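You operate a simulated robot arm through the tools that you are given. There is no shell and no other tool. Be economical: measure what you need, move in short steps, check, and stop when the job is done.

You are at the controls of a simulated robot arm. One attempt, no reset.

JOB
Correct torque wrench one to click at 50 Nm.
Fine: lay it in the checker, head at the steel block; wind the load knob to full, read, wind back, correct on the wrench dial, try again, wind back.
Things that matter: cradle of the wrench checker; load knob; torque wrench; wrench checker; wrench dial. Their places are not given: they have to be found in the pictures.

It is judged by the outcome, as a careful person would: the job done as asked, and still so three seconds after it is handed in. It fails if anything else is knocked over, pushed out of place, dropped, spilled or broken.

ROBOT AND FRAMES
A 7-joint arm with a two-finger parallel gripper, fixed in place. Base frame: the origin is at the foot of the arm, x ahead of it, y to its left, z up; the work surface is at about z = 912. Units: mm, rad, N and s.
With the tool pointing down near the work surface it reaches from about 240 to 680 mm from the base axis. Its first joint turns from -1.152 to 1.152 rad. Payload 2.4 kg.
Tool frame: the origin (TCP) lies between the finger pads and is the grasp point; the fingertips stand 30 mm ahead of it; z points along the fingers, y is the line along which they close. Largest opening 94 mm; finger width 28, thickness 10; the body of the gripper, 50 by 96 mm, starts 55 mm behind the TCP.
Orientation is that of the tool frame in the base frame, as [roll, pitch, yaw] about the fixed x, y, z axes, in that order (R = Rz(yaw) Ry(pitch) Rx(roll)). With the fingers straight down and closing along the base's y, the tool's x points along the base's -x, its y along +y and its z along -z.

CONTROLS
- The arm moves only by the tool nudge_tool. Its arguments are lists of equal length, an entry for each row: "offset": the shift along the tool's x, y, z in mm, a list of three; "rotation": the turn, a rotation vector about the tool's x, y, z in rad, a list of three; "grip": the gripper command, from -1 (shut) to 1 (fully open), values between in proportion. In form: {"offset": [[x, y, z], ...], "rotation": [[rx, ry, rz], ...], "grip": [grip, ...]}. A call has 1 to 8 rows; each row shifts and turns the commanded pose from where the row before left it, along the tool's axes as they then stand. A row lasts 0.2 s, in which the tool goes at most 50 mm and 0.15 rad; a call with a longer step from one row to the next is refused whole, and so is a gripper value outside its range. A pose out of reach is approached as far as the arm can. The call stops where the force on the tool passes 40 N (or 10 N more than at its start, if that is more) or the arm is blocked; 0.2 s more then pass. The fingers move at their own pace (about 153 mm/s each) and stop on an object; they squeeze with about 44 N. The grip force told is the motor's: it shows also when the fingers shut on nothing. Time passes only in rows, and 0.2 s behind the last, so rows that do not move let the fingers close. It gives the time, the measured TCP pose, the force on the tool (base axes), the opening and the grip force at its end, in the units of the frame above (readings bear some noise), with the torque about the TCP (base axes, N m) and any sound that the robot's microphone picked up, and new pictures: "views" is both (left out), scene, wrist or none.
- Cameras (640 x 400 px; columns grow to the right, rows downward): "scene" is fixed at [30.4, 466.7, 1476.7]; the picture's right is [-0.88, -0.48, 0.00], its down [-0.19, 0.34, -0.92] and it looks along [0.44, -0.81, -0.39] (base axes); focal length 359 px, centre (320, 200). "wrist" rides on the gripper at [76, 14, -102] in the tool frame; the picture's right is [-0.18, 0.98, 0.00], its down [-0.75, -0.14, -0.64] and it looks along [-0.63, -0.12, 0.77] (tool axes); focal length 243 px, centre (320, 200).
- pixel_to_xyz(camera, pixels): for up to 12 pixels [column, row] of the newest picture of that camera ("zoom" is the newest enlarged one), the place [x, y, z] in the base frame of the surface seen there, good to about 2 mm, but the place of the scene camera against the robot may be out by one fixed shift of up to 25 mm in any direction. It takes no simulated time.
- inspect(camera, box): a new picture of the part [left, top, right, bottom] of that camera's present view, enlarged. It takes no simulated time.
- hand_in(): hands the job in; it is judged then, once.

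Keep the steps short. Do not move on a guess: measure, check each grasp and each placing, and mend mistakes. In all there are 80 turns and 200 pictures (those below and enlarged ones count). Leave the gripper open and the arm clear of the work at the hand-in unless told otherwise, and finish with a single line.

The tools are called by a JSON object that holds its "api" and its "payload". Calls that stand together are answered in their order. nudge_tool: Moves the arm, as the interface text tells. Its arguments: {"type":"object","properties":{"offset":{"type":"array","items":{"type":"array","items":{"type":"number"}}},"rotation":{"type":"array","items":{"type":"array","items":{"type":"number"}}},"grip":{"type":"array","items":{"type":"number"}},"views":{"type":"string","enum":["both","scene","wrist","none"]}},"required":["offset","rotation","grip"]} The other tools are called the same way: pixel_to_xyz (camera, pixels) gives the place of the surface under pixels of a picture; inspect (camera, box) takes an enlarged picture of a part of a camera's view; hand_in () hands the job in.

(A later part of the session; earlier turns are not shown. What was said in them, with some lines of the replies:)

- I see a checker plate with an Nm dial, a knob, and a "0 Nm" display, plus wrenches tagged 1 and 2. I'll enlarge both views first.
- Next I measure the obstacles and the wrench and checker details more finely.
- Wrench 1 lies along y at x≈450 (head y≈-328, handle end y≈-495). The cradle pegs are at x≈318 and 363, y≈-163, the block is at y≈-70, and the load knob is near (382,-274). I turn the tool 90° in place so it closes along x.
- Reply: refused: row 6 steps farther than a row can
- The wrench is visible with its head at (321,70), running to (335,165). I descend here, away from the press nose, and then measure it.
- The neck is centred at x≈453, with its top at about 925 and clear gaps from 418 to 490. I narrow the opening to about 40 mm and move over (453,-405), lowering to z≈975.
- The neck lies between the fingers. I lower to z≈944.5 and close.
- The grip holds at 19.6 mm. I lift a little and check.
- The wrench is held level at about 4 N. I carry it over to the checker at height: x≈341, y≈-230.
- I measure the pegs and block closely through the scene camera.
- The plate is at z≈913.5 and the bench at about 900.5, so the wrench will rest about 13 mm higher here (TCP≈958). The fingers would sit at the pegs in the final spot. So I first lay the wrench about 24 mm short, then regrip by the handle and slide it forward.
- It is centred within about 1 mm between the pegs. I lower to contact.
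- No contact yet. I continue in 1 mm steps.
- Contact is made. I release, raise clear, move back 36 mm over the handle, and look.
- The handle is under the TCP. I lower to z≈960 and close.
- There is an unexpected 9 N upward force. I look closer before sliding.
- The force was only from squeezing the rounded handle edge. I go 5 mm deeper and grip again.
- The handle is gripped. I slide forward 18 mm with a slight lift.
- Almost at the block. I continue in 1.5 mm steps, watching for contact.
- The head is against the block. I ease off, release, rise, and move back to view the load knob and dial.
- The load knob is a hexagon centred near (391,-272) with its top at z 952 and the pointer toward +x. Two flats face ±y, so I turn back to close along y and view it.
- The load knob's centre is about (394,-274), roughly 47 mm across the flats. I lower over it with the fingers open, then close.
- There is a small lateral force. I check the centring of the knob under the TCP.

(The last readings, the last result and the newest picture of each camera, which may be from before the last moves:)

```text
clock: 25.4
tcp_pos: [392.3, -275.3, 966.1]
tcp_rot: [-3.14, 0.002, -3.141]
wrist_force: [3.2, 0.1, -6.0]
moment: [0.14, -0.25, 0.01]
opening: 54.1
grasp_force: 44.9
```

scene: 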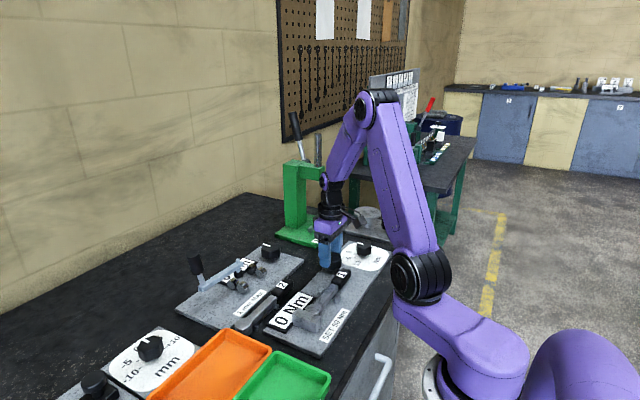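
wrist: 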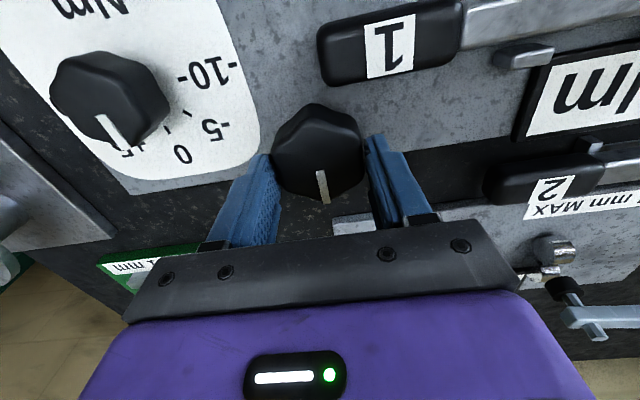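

It is centred. I turn clockwise (seen from above) by about 0.4 rad and watch the torque, sound and display.

{"api": "nudge_tool", "payload": {"offset": [[0, 0, 0], [0, 0, 0], [0, 0, 0], [0, 0, 0]], "rotation": [[0, 0, 0.1], [0, 0, 0.1], [0, 0, 0.1], [0, 0, 0.1]], "grip": [-1, -1, -1, -1]}}

{"api": "inspect", "payload": {"camera": "scene", "box": [240, 240, 400, 340]}}

```text
clock: 26.4
tcp_pos: [392.2, -275.4, 965.6]
tcp_rot: [-3.141, 0.0, 2.738]
wrist_force: [2.6, 1.9, 1.5]
moment: [0.72, 0.28, -0.01]
opening: 54.3
grasp_force: 45.0
```

scene: 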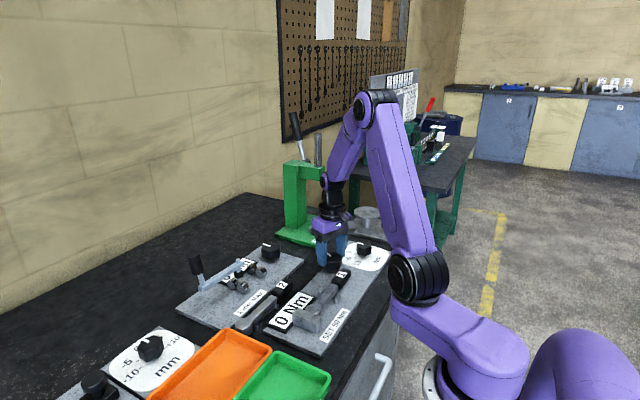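
wrist: 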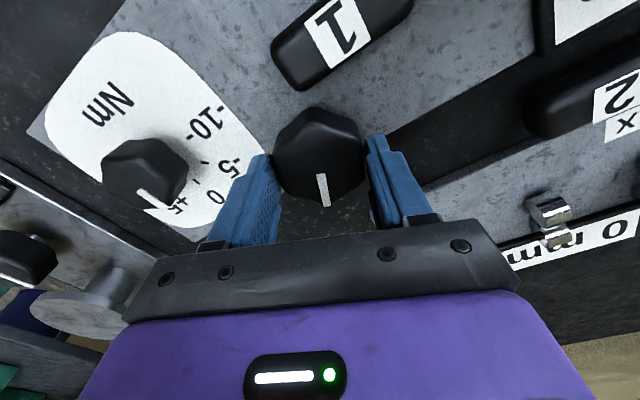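

```text
4.00 times, centred on (320, 290) of scene
```

zoom: 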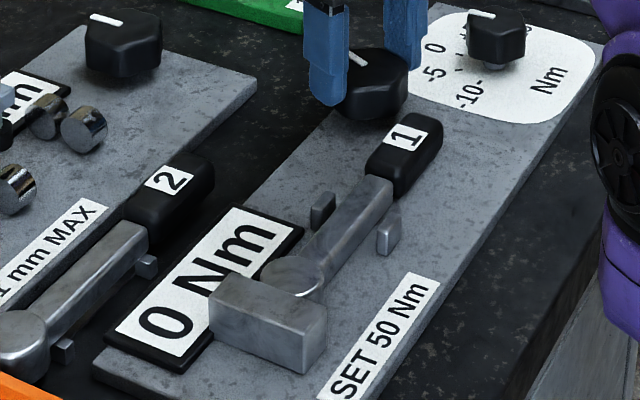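

The knob turns freely with the fingers and the display is still 0. I continue clockwise.

{"api": "nudge_tool", "payload": {"offset": [[0, 0, 0], [0, 0, 0], [0, 0, 0], [0, 0, 0], [0, 0, 0], [0, 0, 0]], "rotation": [[0, 0, 0.12], [0, 0, 0.12], [0, 0, 0.12], [0, 0, 0.12], [0, 0, 0.12], [0, 0, 0.12]], "grip": [-1, -1, -1, -1, -1, -1]}}

{"api": "inspect", "payload": {"camera": "scene", "box": [240, 240, 400, 340]}}

```text
clock: 27.8
tcp_pos: [394.1, -275.0, 965.7]
tcp_rot: [-3.14, 0.0, 2.018]
wrist_force: [-2.2, 3.3, 3.9]
moment: [-0.35, -0.5, 0.0]
opening: 53.7
grasp_force: 45.2
```

scene: 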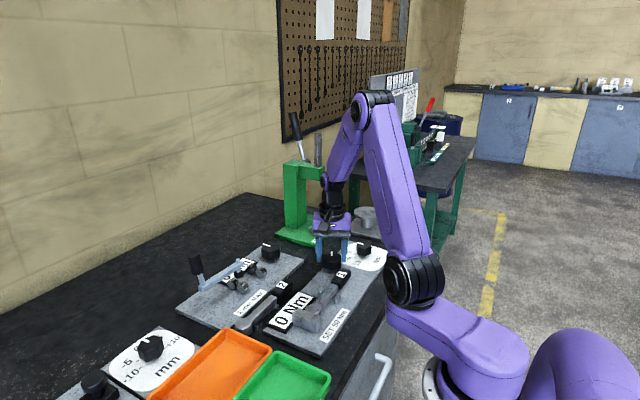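
wrist: 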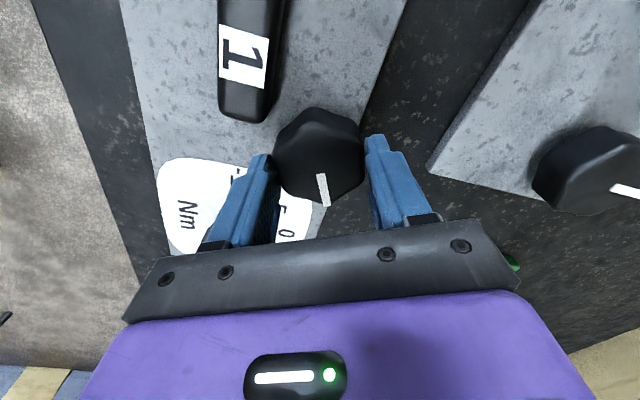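

```text
4.00 times, centred on (320, 290) of scene
```

zoom: 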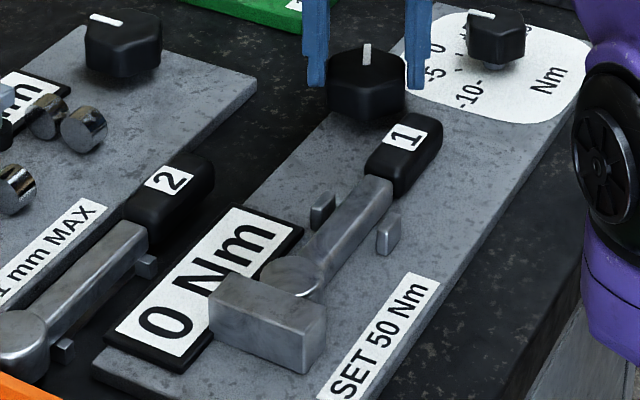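

Still 0. I continue clockwise.

{"api": "nudge_tool", "payload": {"offset": [[0, 0, 0], [0, 0, 0], [0, 0, 0], [0, 0, 0], [0, 0, 0], [0, 0, 0]], "rotation": [[0, 0, 0.12], [0, 0, 0.12], [0, 0, 0.12], [0, 0, 0.12], [0, 0, 0.12], [0, 0, 0.12]], "grip": [-1, -1, -1, -1, -1, -1]}}

{"api": "inspect", "payload": {"camera": "scene", "box": [240, 240, 400, 340]}}

```text
clock: 29.2
tcp_pos: [391.8, -276.2, 965.8]
tcp_rot: [3.141, -0.002, 1.295]
wrist_force: [-7.8, -4.4, 12.1]
moment: [-0.96, 1.19, 0.13]
opening: 53.9
grasp_force: 44.9
```

scene: 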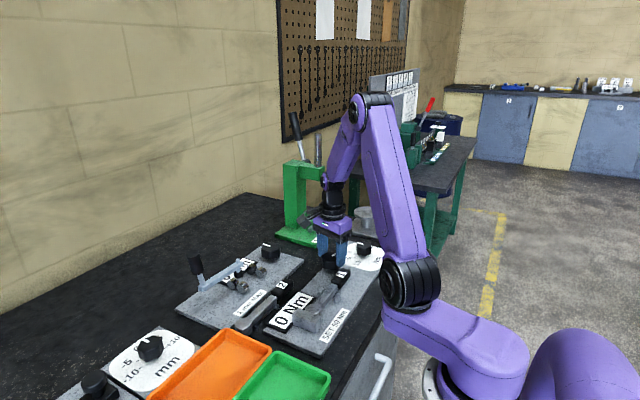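
wrist: 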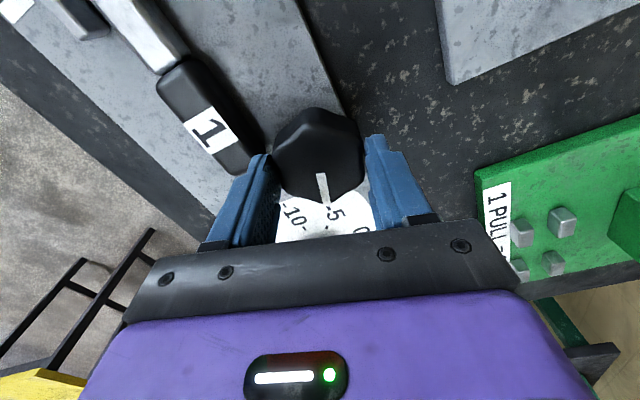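

```text
4.00 times, centred on (320, 290) of scene
```

zoom: 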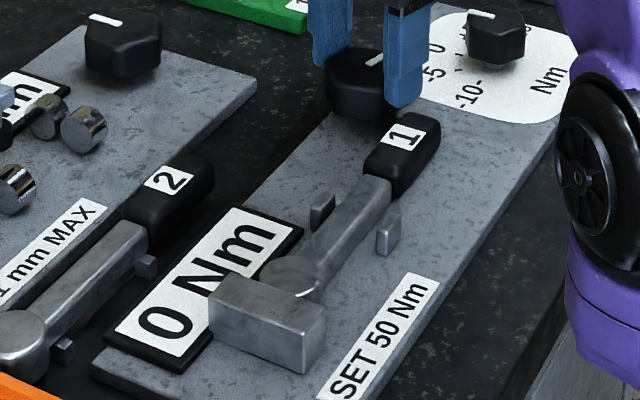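

The left finger is close to the wrench handle end. I check the gap before going on.

{"api": "inspect", "payload": {"camera": "wrist", "box": [160, 60, 400, 260]}}

{"api": "pixel_to_xyz", "payload": {"camera": "wrist", "pixels": [[215, 120], [235, 160], [245, 168], [250, 150], [256, 158], [200, 95], [262, 160], [225, 165]]}}

```text
2.00 times, centred on (280, 160) of wrist
```

zoom: 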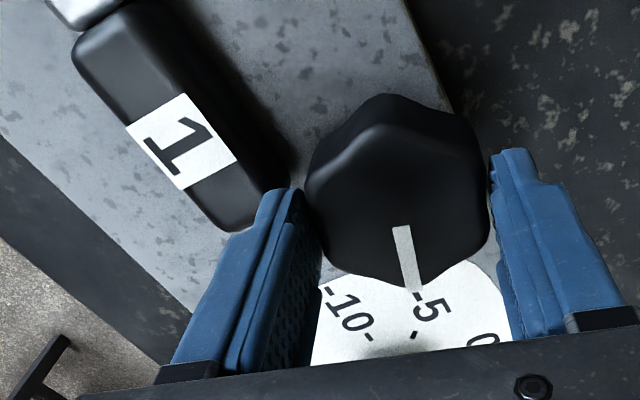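

```text
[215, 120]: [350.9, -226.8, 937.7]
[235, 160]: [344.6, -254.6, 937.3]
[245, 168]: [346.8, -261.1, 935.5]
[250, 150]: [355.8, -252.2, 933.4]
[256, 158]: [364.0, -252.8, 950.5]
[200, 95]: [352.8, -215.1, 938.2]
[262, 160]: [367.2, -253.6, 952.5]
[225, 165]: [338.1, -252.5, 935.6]
```

The handle top is z 938 and my fingertips are at 936, so they could touch. I loosen minimally, raise 6 mm so the tips clear the handle, and regrip.

{"api": "nudge_tool", "payload": {"offset": [[0, 0, -3], [0, 0, -3], [0, 0, 0], [0, 0, 0], [0, 0, 0]], "rotation": [[0, 0, 0], [0, 0, 0], [0, 0, 0], [0, 0, 0], [0, 0, 0]], "grip": [0.2, 0.2, -1, -1, -1], "views": "wrist"}}

```text
clock: 30.4
tcp_pos: [392.7, -274.5, 971.5]
tcp_rot: [-3.139, -0.002, 1.299]
wrist_force: [-0.3, 5.4, -20.3]
moment: [0.21, -0.58, 0.0]
opening: 54.1
grasp_force: 44.9
```

wrist: 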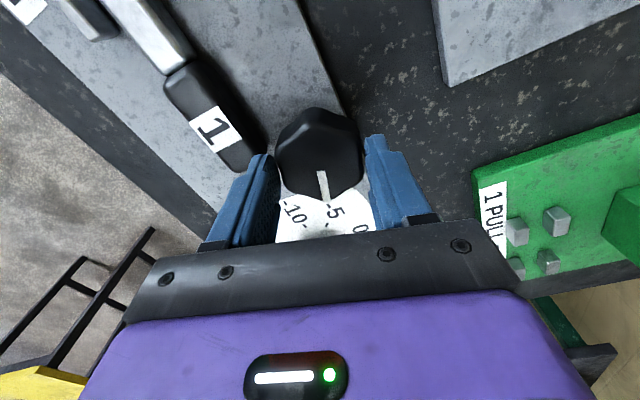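

Now clear of the handle. I continue clockwise.

{"api": "nudge_tool", "payload": {"offset": [[0, 0, 1], [0, 0, 0], [0, 0, 0], [0, 0, 0], [0, 0, 0], [0, 0, 0]], "rotation": [[0, 0, 0.12], [0, 0, 0.12], [0, 0, 0.12], [0, 0, 0.12], [0, 0, 0.12], [0, 0, 0.12]], "grip": [-1, -1, -1, -1, -1, -1]}}

{"api": "inspect", "payload": {"camera": "scene", "box": [240, 240, 400, 340]}}

```text
clock: 31.8
tcp_pos: [390.1, -275.2, 971.3]
tcp_rot: [3.141, 0.003, 0.581]
wrist_force: [-9.1, 7.8, 2.0]
moment: [-0.08, 0.31, 1.41]
opening: 55.4
grasp_force: 45.3
```

scene: 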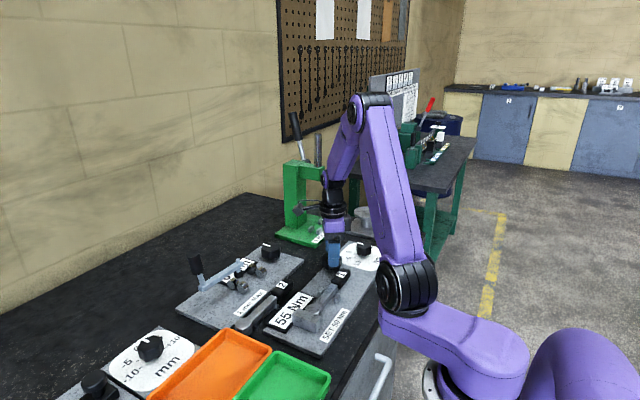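
wrist: 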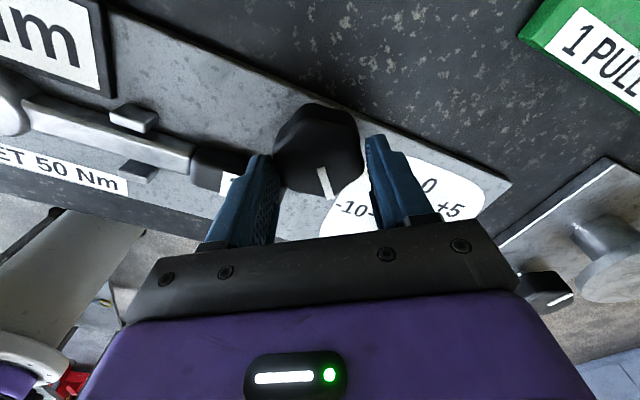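

```text
4.00 times, centred on (320, 290) of scene
```

zoom: 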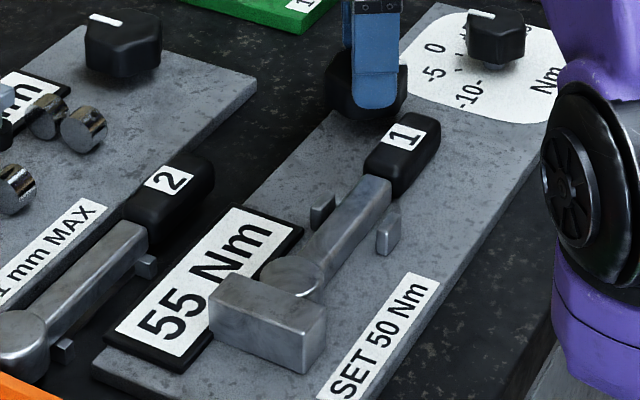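

The display now reads 55 Nm, and the torque has risen to 1.4 N·m, so the knob is at its stop. I zoom to confirm the figure.

{"api": "inspect", "payload": {"camera": "scene", "box": [262, 285, 322, 335]}}

```text
8.00 times, centred on (292, 310) of scene
```

zoom: 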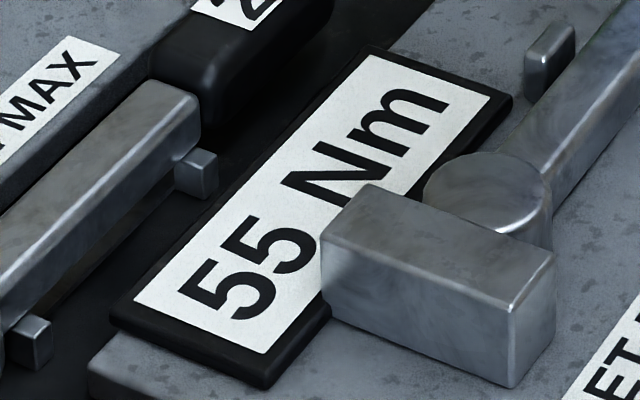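

Read: 55 Nm. I wind back counter-clockwise to the start.

{"api": "nudge_tool", "payload": {"offset": [[0, 0, 0], [0, 0, 0], [0, 0, 0], [0, 0, 0], [0, 0, 0], [0, 0, 0], [0, 0, 0], [0, 0, 0]], "rotation": [[0, 0, -0.13], [0, 0, -0.13], [0, 0, -0.13], [0, 0, -0.13], [0, 0, -0.13], [0, 0, -0.13], [0, 0, -0.13], [0, 0, -0.13]], "grip": [-1, -1, -1, -1, -1, -1, -1, -1], "views": "none"}}

{"api": "nudge_tool", "payload": {"offset": [[0, 0, 0], [0, 0, 0], [0, 0, 0], [0, 0, 0], [0, 0, 0], [0, 0, 0], [0, 0, 0], [0, 0, 0]], "rotation": [[0, 0, -0.13], [0, 0, -0.13], [0, 0, -0.13], [0, 0, -0.13], [0, 0, -0.13], [0, 0, -0.13], [0, 0, -0.13], [0, 0, -0.13]], "grip": [-1, -1, -1, -1, -1, -1, -1, -1]}}

{"api": "inspect", "payload": {"camera": "scene", "box": [240, 240, 400, 340]}}

```text
clock: 33.6
tcp_pos: [393.1, -275.7, 970.8]
tcp_rot: [3.14, 0.003, 1.622]
wrist_force: [-11.9, -11.8, 1.7]
moment: [0.33, 0.5, 0.06]
opening: 55.0
grasp_force: 45.0
```

```text
clock: 35.4
tcp_pos: [392.5, -276.1, 970.7]
tcp_rot: [-3.14, 0.001, 2.661]
wrist_force: [1.0, -14.2, -1.3]
moment: [-0.21, -0.34, -0.01]
opening: 54.7
grasp_force: 44.7
```

scene: 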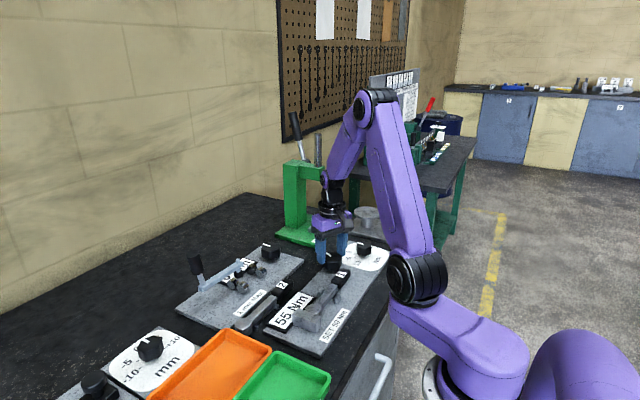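
wrist: 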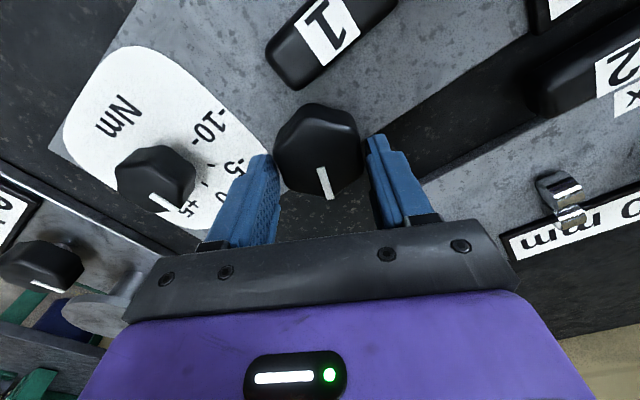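

```text
4.00 times, centred on (320, 290) of scene
```

zoom: 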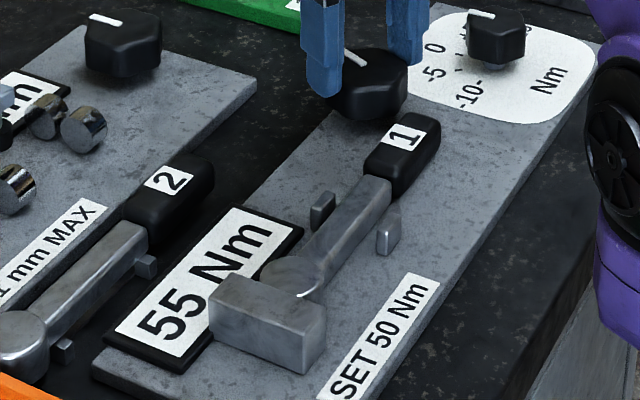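

The display holds 55. I wind back the rest until it meets the start stop.

{"api": "nudge_tool", "payload": {"offset": [[0, 0, 0], [0, 0, 0], [0, 0, 0], [0, 0, 0], [0, 0, 0]], "rotation": [[0, 0, -0.12], [0, 0, -0.12], [0, 0, -0.12], [0, 0, -0.08], [0, 0, -0.04]], "grip": [-1, -1, -1, -1, -1], "views": "wrist"}}

```text
clock: 36.6
tcp_pos: [392.0, -275.0, 970.3]
tcp_rot: [3.141, -0.001, -3.141]
wrist_force: [-2.1, -5.4, 12.7]
moment: [-0.07, 0.37, -0.32]
opening: 53.9
grasp_force: 44.3
```

wrist: 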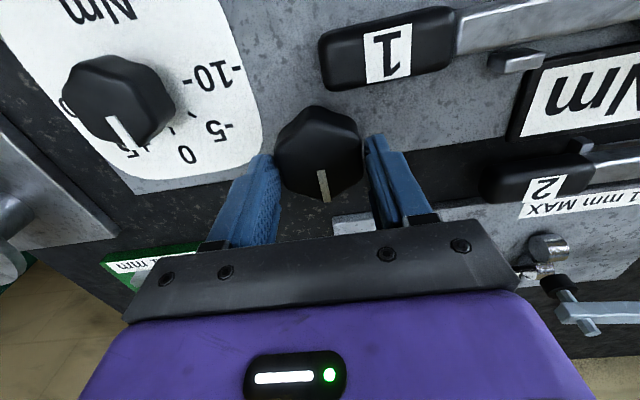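

It is back at the start stop, pointer as before. I release, rise, and move toward the wrench dial for a clear view.

{"api": "nudge_tool", "payload": {"offset": [[0, 0, 0], [0, 0, 0], [0, 0, -40], [20, -40, -20], [25, -40, 0]], "rotation": [[0, 0, 0], [0, 0, 0], [0, 0, 0], [0, 0, 0], [0, 0, 0]], "grip": [0.5, 0.5, 0.5, 0.5, 0.5], "views": "wrist"}}

{"api": "inspect", "payload": {"camera": "wrist", "box": [220, 60, 412, 180]}}

```text
clock: 37.8
tcp_pos: [345.5, -353.5, 1030.3]
tcp_rot: [3.141, 0.0, 3.141]
wrist_force: [0.0, 0.2, -0.5]
moment: [0.0, -0.01, 0.02]
opening: 70.4
grasp_force: 0.1
```

wrist: 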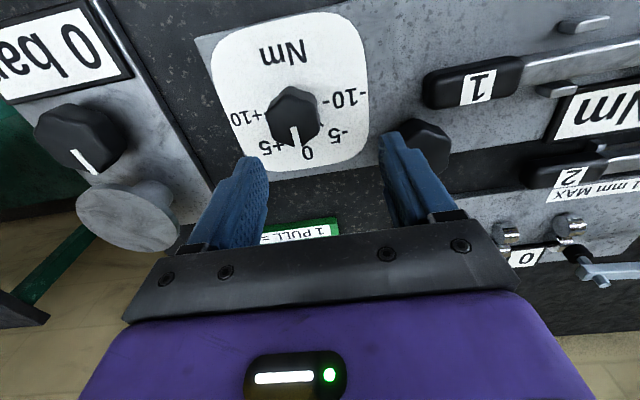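

```text
3.33 times, centred on (316, 120) of wrist
```

zoom: 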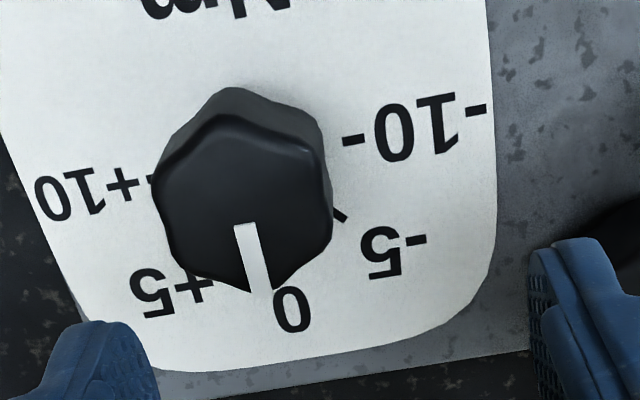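

{"api": "pixel_to_xyz", "payload": {"camera": "zoom", "pixels": [[243, 228], [262, 288], [352, 140], [340, 214], [293, 311], [398, 250], [165, 290], [418, 125], [75, 192], [245, 130], [165, 200], [325, 190]]}}

```text
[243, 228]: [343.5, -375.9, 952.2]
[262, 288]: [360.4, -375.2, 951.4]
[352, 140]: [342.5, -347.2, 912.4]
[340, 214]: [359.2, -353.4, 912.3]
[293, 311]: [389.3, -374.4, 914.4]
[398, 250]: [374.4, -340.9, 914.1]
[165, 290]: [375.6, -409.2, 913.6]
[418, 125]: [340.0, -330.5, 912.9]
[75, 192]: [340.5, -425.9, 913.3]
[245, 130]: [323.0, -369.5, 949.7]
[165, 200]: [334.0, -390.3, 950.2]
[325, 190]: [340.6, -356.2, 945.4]
```

The pointer is at 0 (toward +x). -10 is toward +y and +10 toward -y, so the scale is 9° per Nm and +5 too high needs -5, i.e. 45° counter-clockwise from above. I centre over (340,-375) and pre-turn 60° so the fingers meet flats and stay in the joint range.

{"api": "nudge_tool", "payload": {"offset": [[5.5, -21.5, 0], [0, 0, 0], [0, 0, 0], [0, 0, 0], [0, 0, 0], [0, 0, 0], [0, 0, 0], [0, 0, 0]], "rotation": [[0, 0, 0], [0, 0, 0.1496], [0, 0, 0.1496], [0, 0, 0.1496], [0, 0, 0.1496], [0, 0, 0.1496], [0, 0, 0.1496], [0, 0, 0.1496]], "grip": [0.5, 0.5, 0.5, 0.5, 0.5, 0.5, 0.5, 0.5], "views": "none"}}

{"api": "nudge_tool", "payload": {"offset": [[0, 0, 20], [0, 0, 20]], "rotation": [[0, 0, 0], [0, 0, 0]], "grip": [0.3, 0.3], "views": "wrist"}}

{"api": "inspect", "payload": {"camera": "wrist", "box": [220, 80, 412, 240]}}

```text
clock: 39.6
tcp_pos: [341.0, -376.4, 1030.4]
tcp_rot: [-3.141, 0.001, 2.091]
wrist_force: [0.3, 0.3, -0.3]
moment: [-0.01, 0.0, 0.03]
opening: 70.7
grasp_force: 0.1
```

```text
clock: 40.2
tcp_pos: [340.4, -377.9, 991.3]
tcp_rot: [-3.14, 0.001, 2.092]
wrist_force: [-0.2, 0.1, -0.2]
moment: [0.02, 0.01, -0.03]
opening: 61.0
grasp_force: 0.1
```

wrist: 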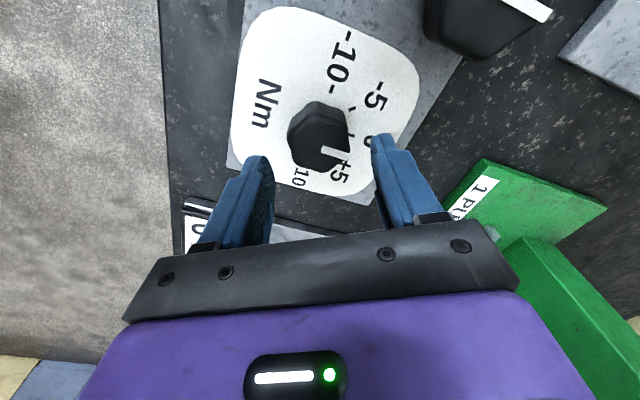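

```text
2.50 times, centred on (316, 160) of wrist
```

zoom: 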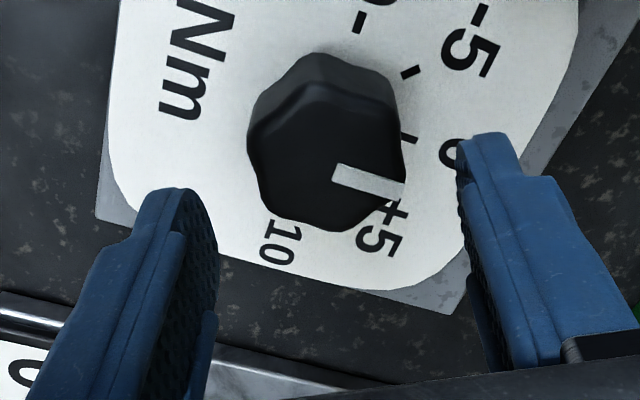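

{"api": "pixel_to_xyz", "payload": {"camera": "zoom", "pixels": [[252, 170], [400, 150], [325, 225], [325, 100], [340, 178], [398, 186], [265, 205], [385, 110]]}}

```text
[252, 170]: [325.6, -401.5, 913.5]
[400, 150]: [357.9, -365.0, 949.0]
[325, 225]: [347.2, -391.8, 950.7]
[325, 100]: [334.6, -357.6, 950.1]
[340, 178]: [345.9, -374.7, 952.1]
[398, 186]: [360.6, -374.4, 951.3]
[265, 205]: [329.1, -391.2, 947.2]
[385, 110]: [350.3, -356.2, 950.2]
```

The dial centre is about (340.5,-374.3). I shift 3.5 mm in +y, lower to z≈966, and grip.

{"api": "nudge_tool", "payload": {"offset": [[3.0, 1.7, 0], [0, 0, 15], [0, 0, 10], [0, 0, 0], [0, 0, 0], [0, 0, 0]], "rotation": [[0, 0, 0], [0, 0, 0], [0, 0, 0], [0, 0, 0], [0, 0, 0], [0, 0, 0]], "grip": [0.3, 0.3, 0.3, -1, -1, -1], "views": "wrist"}}

{"api": "inspect", "payload": {"camera": "wrist", "box": [220, 60, 412, 220]}}

```text
clock: 41.6
tcp_pos: [339.1, -373.5, 965.9]
tcp_rot: [-3.139, -0.001, 2.092]
wrist_force: [-14.1, -5.2, 6.3]
moment: [0.16, 0.47, 0.0]
opening: 42.3
grasp_force: 44.5
```

wrist: 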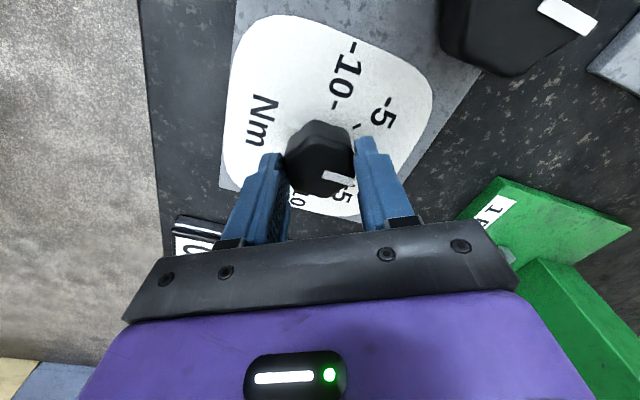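

```text
2.50 times, centred on (316, 140) of wrist
```

zoom: 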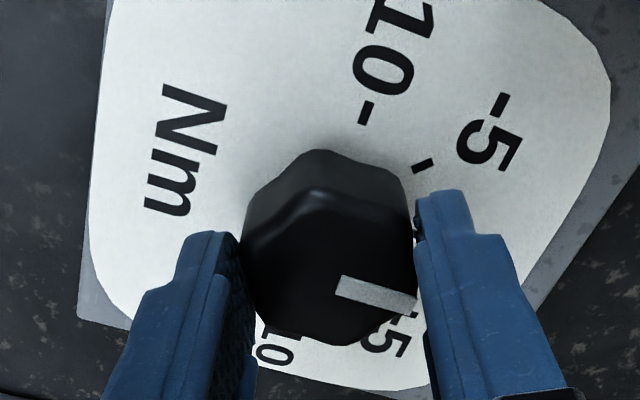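

Gripped with a small side load. I relieve it by 1.5 mm and turn 45° counter-clockwise in steps.

{"api": "nudge_tool", "payload": {"offset": [[0, -1.5, 0], [0, 0, 0], [0, 0, 0], [0, 0, 0], [0, 0, 0], [0, 0, 0], [0, 0, 0]], "rotation": [[0, 0, 0], [0, 0, -0.131], [0, 0, -0.131], [0, 0, -0.131], [0, 0, -0.131], [0, 0, -0.131], [0, 0, -0.13]], "grip": [-1, -1, -1, -1, -1, -1, -1], "views": "wrist"}}

{"api": "inspect", "payload": {"camera": "wrist", "box": [220, 60, 412, 220]}}

{"api": "inspect", "payload": {"camera": "scene", "box": [310, 220, 410, 280]}}

```text
clock: 43.2
tcp_pos: [338.4, -375.0, 965.8]
tcp_rot: [3.141, -0.001, 2.881]
wrist_force: [-16.8, -9.3, 7.6]
moment: [0.29, 0.82, -0.03]
opening: 41.9
grasp_force: 44.9
```

wrist: 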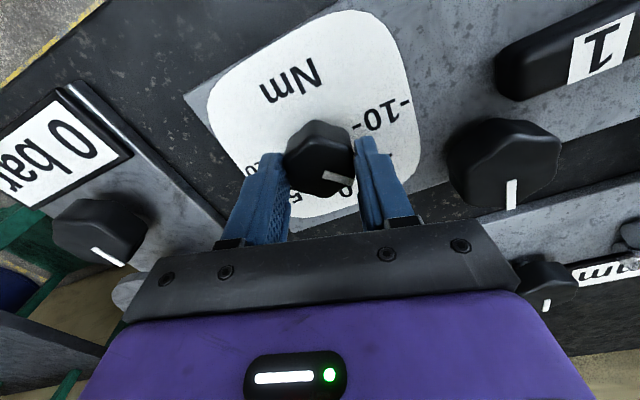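

```text
2.50 times, centred on (316, 140) of wrist
```

zoom: 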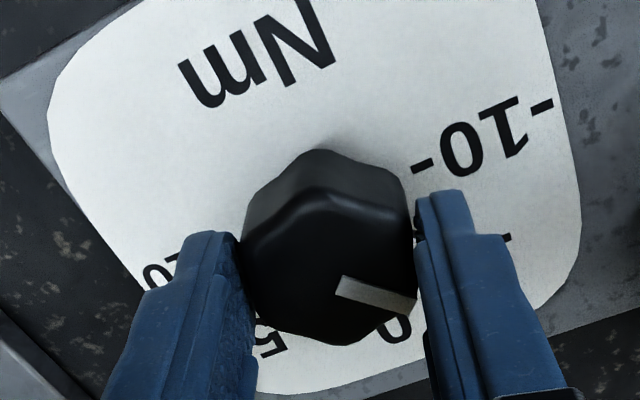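

```text
6.40 times, centred on (360, 250) of scene
```

zoom: 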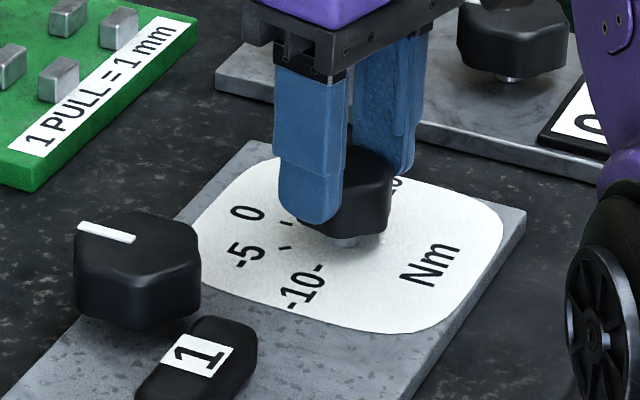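

Turned 45°. I release, rise, and check the pointer against the -5 tick.

{"api": "nudge_tool", "payload": {"offset": [[0, 0, 0], [0, 0, 0], [0, 0, -30], [0, 0, -30]], "rotation": [[0, 0, 0], [0, 0, 0], [0, 0, 0], [0, 0, 0]], "grip": [0.3, 0.3, 0.3, 0.3], "views": "wrist"}}

{"api": "inspect", "payload": {"camera": "wrist", "box": [220, 60, 412, 180]}}

```text
clock: 44.2
tcp_pos: [338.8, -373.6, 1026.3]
tcp_rot: [-3.141, 0.001, 2.876]
wrist_force: [0.7, 0.6, 0.0]
moment: [0.02, 0.0, -0.01]
opening: 61.0
grasp_force: 0.0
```

wrist: 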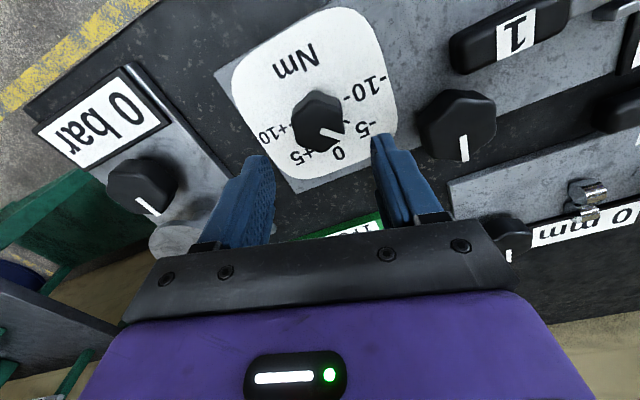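

```text
3.33 times, centred on (316, 120) of wrist
```

zoom: 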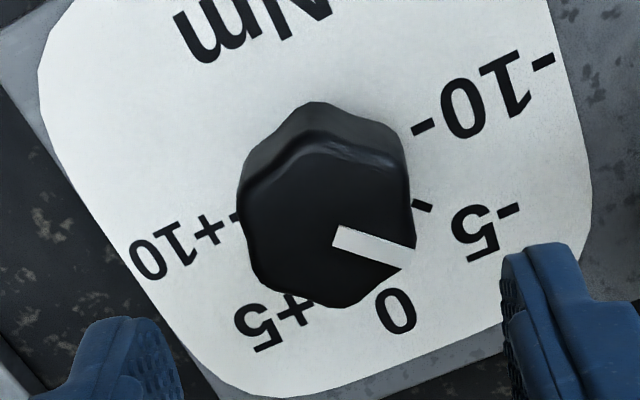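

{"api": "pixel_to_xyz", "payload": {"camera": "zoom", "pixels": [[338, 238], [410, 259], [421, 205], [424, 127], [236, 217], [374, 250], [475, 230], [397, 311]]}}

```text
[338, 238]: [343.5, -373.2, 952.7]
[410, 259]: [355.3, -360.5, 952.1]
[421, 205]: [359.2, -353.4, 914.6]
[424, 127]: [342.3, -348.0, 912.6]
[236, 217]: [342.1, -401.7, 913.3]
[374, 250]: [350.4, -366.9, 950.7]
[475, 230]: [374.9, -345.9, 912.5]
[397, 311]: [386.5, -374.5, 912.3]
```

The pointer is at 45°, i.e. -5. Now I try again and return over the load knob at (392,-275), closing along y.

{"api": "nudge_tool", "payload": {"offset": [[0, 0, 0], [0, 0, 0], [-20, 35, 0], [-20, 35, 0], [-13.2, 28.6, 0], [0, 0, 25], [0, 0, 20]], "rotation": [[0, 0, -0.133], [0, 0, -0.132], [0, 0, 0], [0, 0, 0], [0, 0, 0], [0, 0, 0], [0, 0, 0]], "grip": [0.5, 0.5, 0.5, 0.5, 0.5, 0.5, 0.5], "views": "wrist"}}

```text
clock: 45.8
tcp_pos: [393.1, -275.9, 982.3]
tcp_rot: [-3.141, -0.001, -3.141]
wrist_force: [0.0, 0.1, -1.8]
moment: [0.04, -0.01, 0.02]
opening: 70.4
grasp_force: 0.0
```

wrist: 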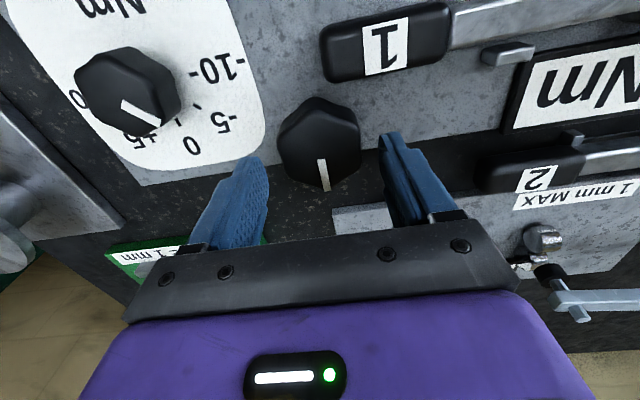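

Lower to z≈970.5 (tips above the wrench handle), grip, and begin the clockwise turn.

{"api": "nudge_tool", "payload": {"offset": [[0.5, 0.7, 11.8], [0, 0, 0], [0, 0, 0], [0, 0, 0], [0, 0, 0], [0, 0, 0], [0, 0, 0], [0, 0, 0]], "rotation": [[0, 0, 0], [0, 0, 0], [0, 0, 0], [0, 0, 0], [0, 0, 0.12], [0, 0, 0.12], [0, 0, 0.12], [0, 0, 0.12]], "grip": [0.5, -1, -1, -1, -1, -1, -1, -1], "views": "wrist"}}

```text
clock: 47.6
tcp_pos: [392.8, -276.0, 969.0]
tcp_rot: [3.141, 0.003, 2.66]
wrist_force: [2.6, -7.6, -0.9]
moment: [0.06, 0.78, -0.01]
opening: 54.1
grasp_force: 44.8
```

wrist: 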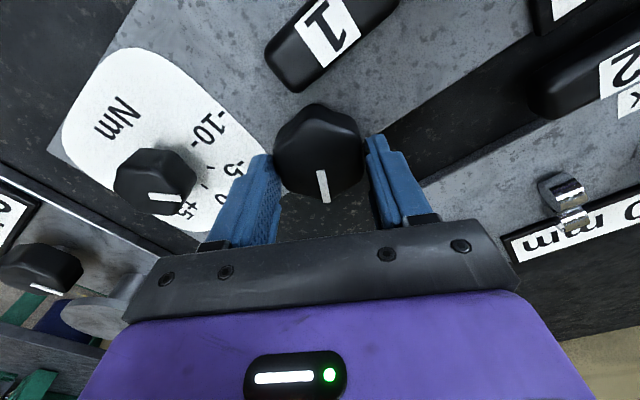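

The knob follows. I continue clockwise to full.

{"api": "nudge_tool", "payload": {"offset": [[0, 0, -1.5], [0, 0, 0], [0, 0, 0], [0, 0, 0], [0, 0, 0], [0, 0, 0], [0, 0, 0], [0, 0, 0]], "rotation": [[0, 0, 0.13], [0, 0, 0.13], [0, 0, 0.13], [0, 0, 0.13], [0, 0, 0.13], [0, 0, 0.13], [0, 0, 0.13], [0, 0, 0.13]], "grip": [-1, -1, -1, -1, -1, -1, -1, -1], "views": "none"}}

{"api": "nudge_tool", "payload": {"offset": [[0, 0, 0], [0, 0, 0], [0, 0, 0], [0, 0, 0], [0, 0, 0], [0, 0, 0], [0, 0, 0], [0, 0, 0]], "rotation": [[0, 0, 0.13], [0, 0, 0.13], [0, 0, 0.13], [0, 0, 0.13], [0, 0, 0.13], [0, 0, 0.13], [0, 0, 0.13], [0, 0, 0.13]], "grip": [-1, -1, -1, -1, -1, -1, -1, -1]}}

{"api": "inspect", "payload": {"camera": "scene", "box": [262, 260, 342, 335]}}

```text
clock: 49.4
tcp_pos: [391.1, -276.0, 969.7]
tcp_rot: [-3.141, -0.002, 1.619]
wrist_force: [-5.2, -15.5, -32.3]
moment: [-0.46, 0.01, 0.01]
opening: 54.4
grasp_force: 44.6
```

```text
clock: 51.2
tcp_pos: [393.2, -274.1, 970.7]
tcp_rot: [3.141, 0.0, 0.588]
wrist_force: [-9.7, -7.3, -19.3]
moment: [0.01, 0.53, 1.37]
opening: 54.6
grasp_force: 44.4
```

scene: 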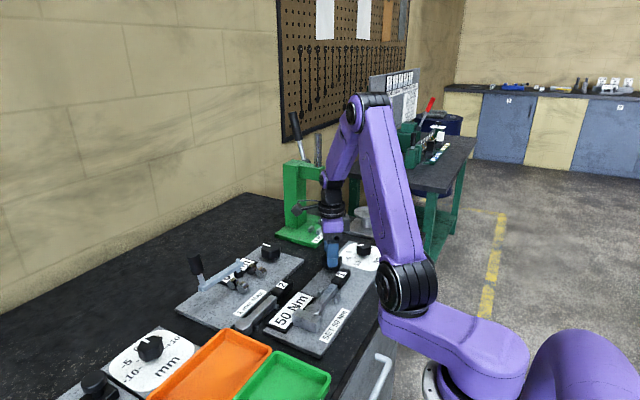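
wrist: 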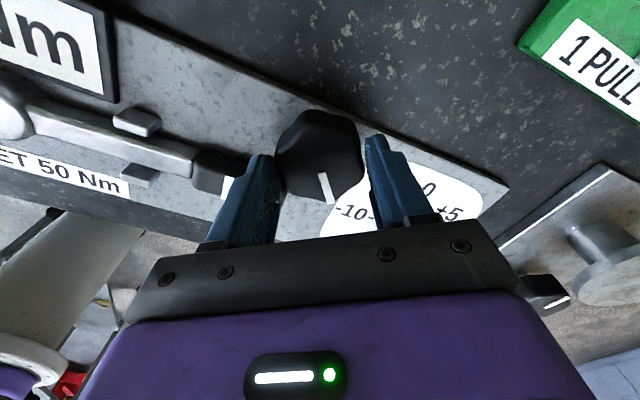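

```text
5.33 times, centred on (302, 298) of scene
```

zoom: 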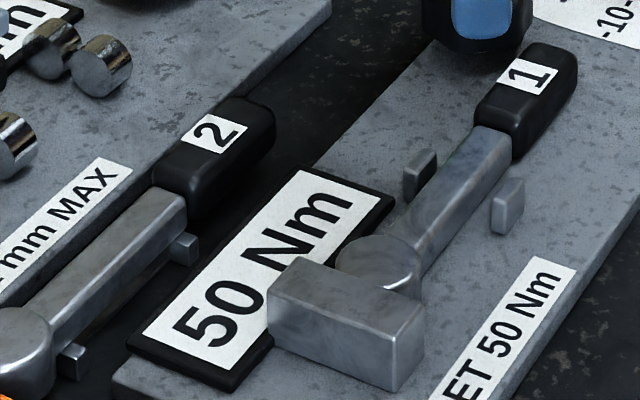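

It now reads 50 Nm at full load. I wind back to the start.

{"api": "nudge_tool", "payload": {"offset": [[0, 0, 0.5], [0, 0, 0], [0, 0, 0], [0, 0, 0], [0, 0, 0], [0, 0, 0], [0, 0, 0], [0, 0, 0]], "rotation": [[0, 0, -0.13], [0, 0, -0.13], [0, 0, -0.13], [0, 0, -0.13], [0, 0, -0.13], [0, 0, -0.13], [0, 0, -0.13], [0, 0, -0.13]], "grip": [-1, -1, -1, -1, -1, -1, -1, -1], "views": "none"}}

{"api": "nudge_tool", "payload": {"offset": [[0, 0, 0], [0, 0, 0], [0, 0, 0], [0, 0, 0], [0, 0, 0], [0, 0, 0], [0, 0, 0], [0, 0, 0]], "rotation": [[0, 0, -0.13], [0, 0, -0.13], [0, 0, -0.13], [0, 0, -0.13], [0, 0, -0.13], [0, 0, -0.13], [0, 0, -0.13], [0, 0, -0.13]], "grip": [-1, -1, -1, -1, -1, -1, -1, -1], "views": "none"}}

{"api": "nudge_tool", "payload": {"offset": [[0, 0, 0], [0, 0, 0], [0, 0, 0], [0, 0, 0], [0, 0, 0]], "rotation": [[0, 0, -0.12], [0, 0, -0.12], [0, 0, -0.12], [0, 0, -0.08], [0, 0, -0.04]], "grip": [-1, -1, -1, -1, -1], "views": "wrist"}}

```text
clock: 53.0
tcp_pos: [392.5, -275.1, 969.8]
tcp_rot: [-3.14, -0.003, 1.626]
wrist_force: [-10.1, 13.1, 16.4]
moment: [0.67, 0.06, -0.02]
opening: 54.4
grasp_force: 45.5
```

```text
clock: 54.8
tcp_pos: [392.0, -275.0, 969.5]
tcp_rot: [3.141, -0.003, 2.665]
wrist_force: [-17.5, 1.9, 22.1]
moment: [0.17, 0.16, -0.01]
opening: 54.2
grasp_force: 44.5
```

```text
clock: 56.0
tcp_pos: [391.0, -275.0, 969.9]
tcp_rot: [3.141, -0.001, -3.142]
wrist_force: [-19.4, -3.9, 25.9]
moment: [0.15, 0.63, -0.31]
opening: 54.1
grasp_force: 44.8
```

wrist: 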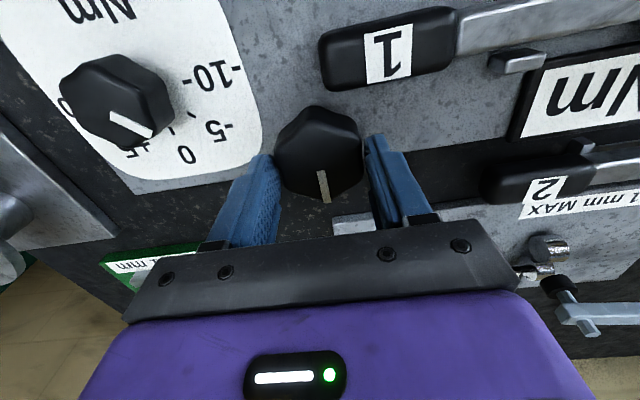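

It is at the start stop again. I release, rise straight up well clear, and do a last check.

{"api": "nudge_tool", "payload": {"offset": [[0, 0, 0], [0, 0, 0], [0, 0, -40], [0, 0, -50], [0, 0, -50], [0, 0, -50], [0, 0, 0]], "rotation": [[0, 0, 0], [0, 0, 0], [0, 0, 0], [0, 0, 0], [0, 0, 0], [0, 0, 0], [0, 0, 0]], "grip": [0.5, 0.5, 0.5, 1, 1, 1, 1]}}

{"api": "inspect", "payload": {"camera": "scene", "box": [240, 230, 416, 340]}}

{"api": "inspect", "payload": {"camera": "wrist", "box": [160, 40, 560, 240]}}

```text
clock: 57.6
tcp_pos: [394.1, -273.4, 1160.6]
tcp_rot: [3.141, 0.001, 3.141]
wrist_force: [-0.1, -0.3, 0.1]
moment: [0.01, 0.01, -0.01]
opening: 93.9
grasp_force: 0.1
```

scene: 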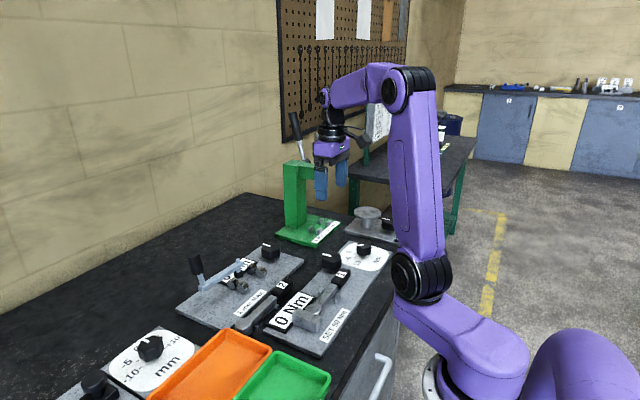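
wrist: 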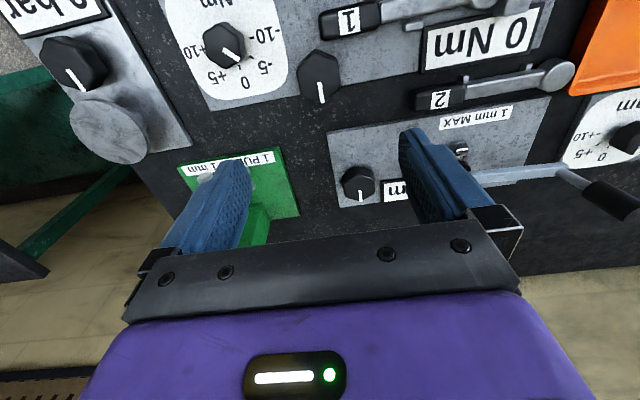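

```text
3.64 times, centred on (328, 285) of scene
```

zoom: 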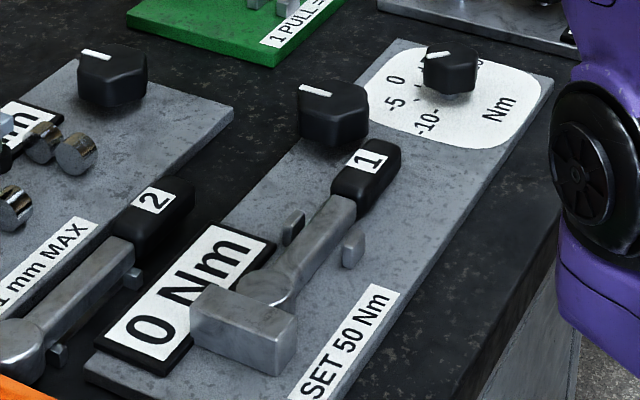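

```text
1.60 times, centred on (360, 140) of wrist
```

zoom: 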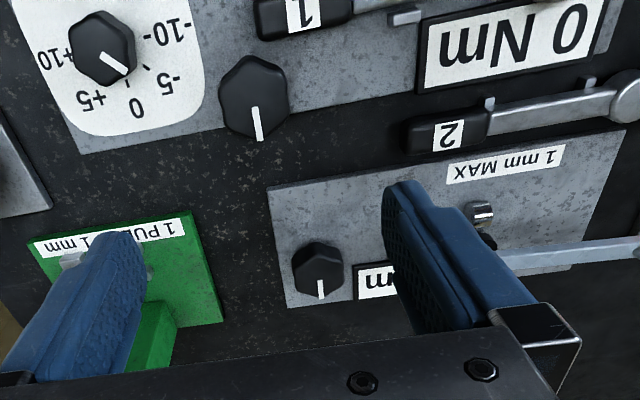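

The knob is wound back, the display is at 0 and the dial is at -5. Wrench 1 is in the cradle with its head at the block, and nothing else moved. Handing in.

{"api": "hand_in", "payload": {}}

```text
The job is handed in.
```

Wrench one first read 55 Nm, so I set its dial to -5; on the second try it read 50 Nm, and the load knob is wound back with the wrench still in the cradle.
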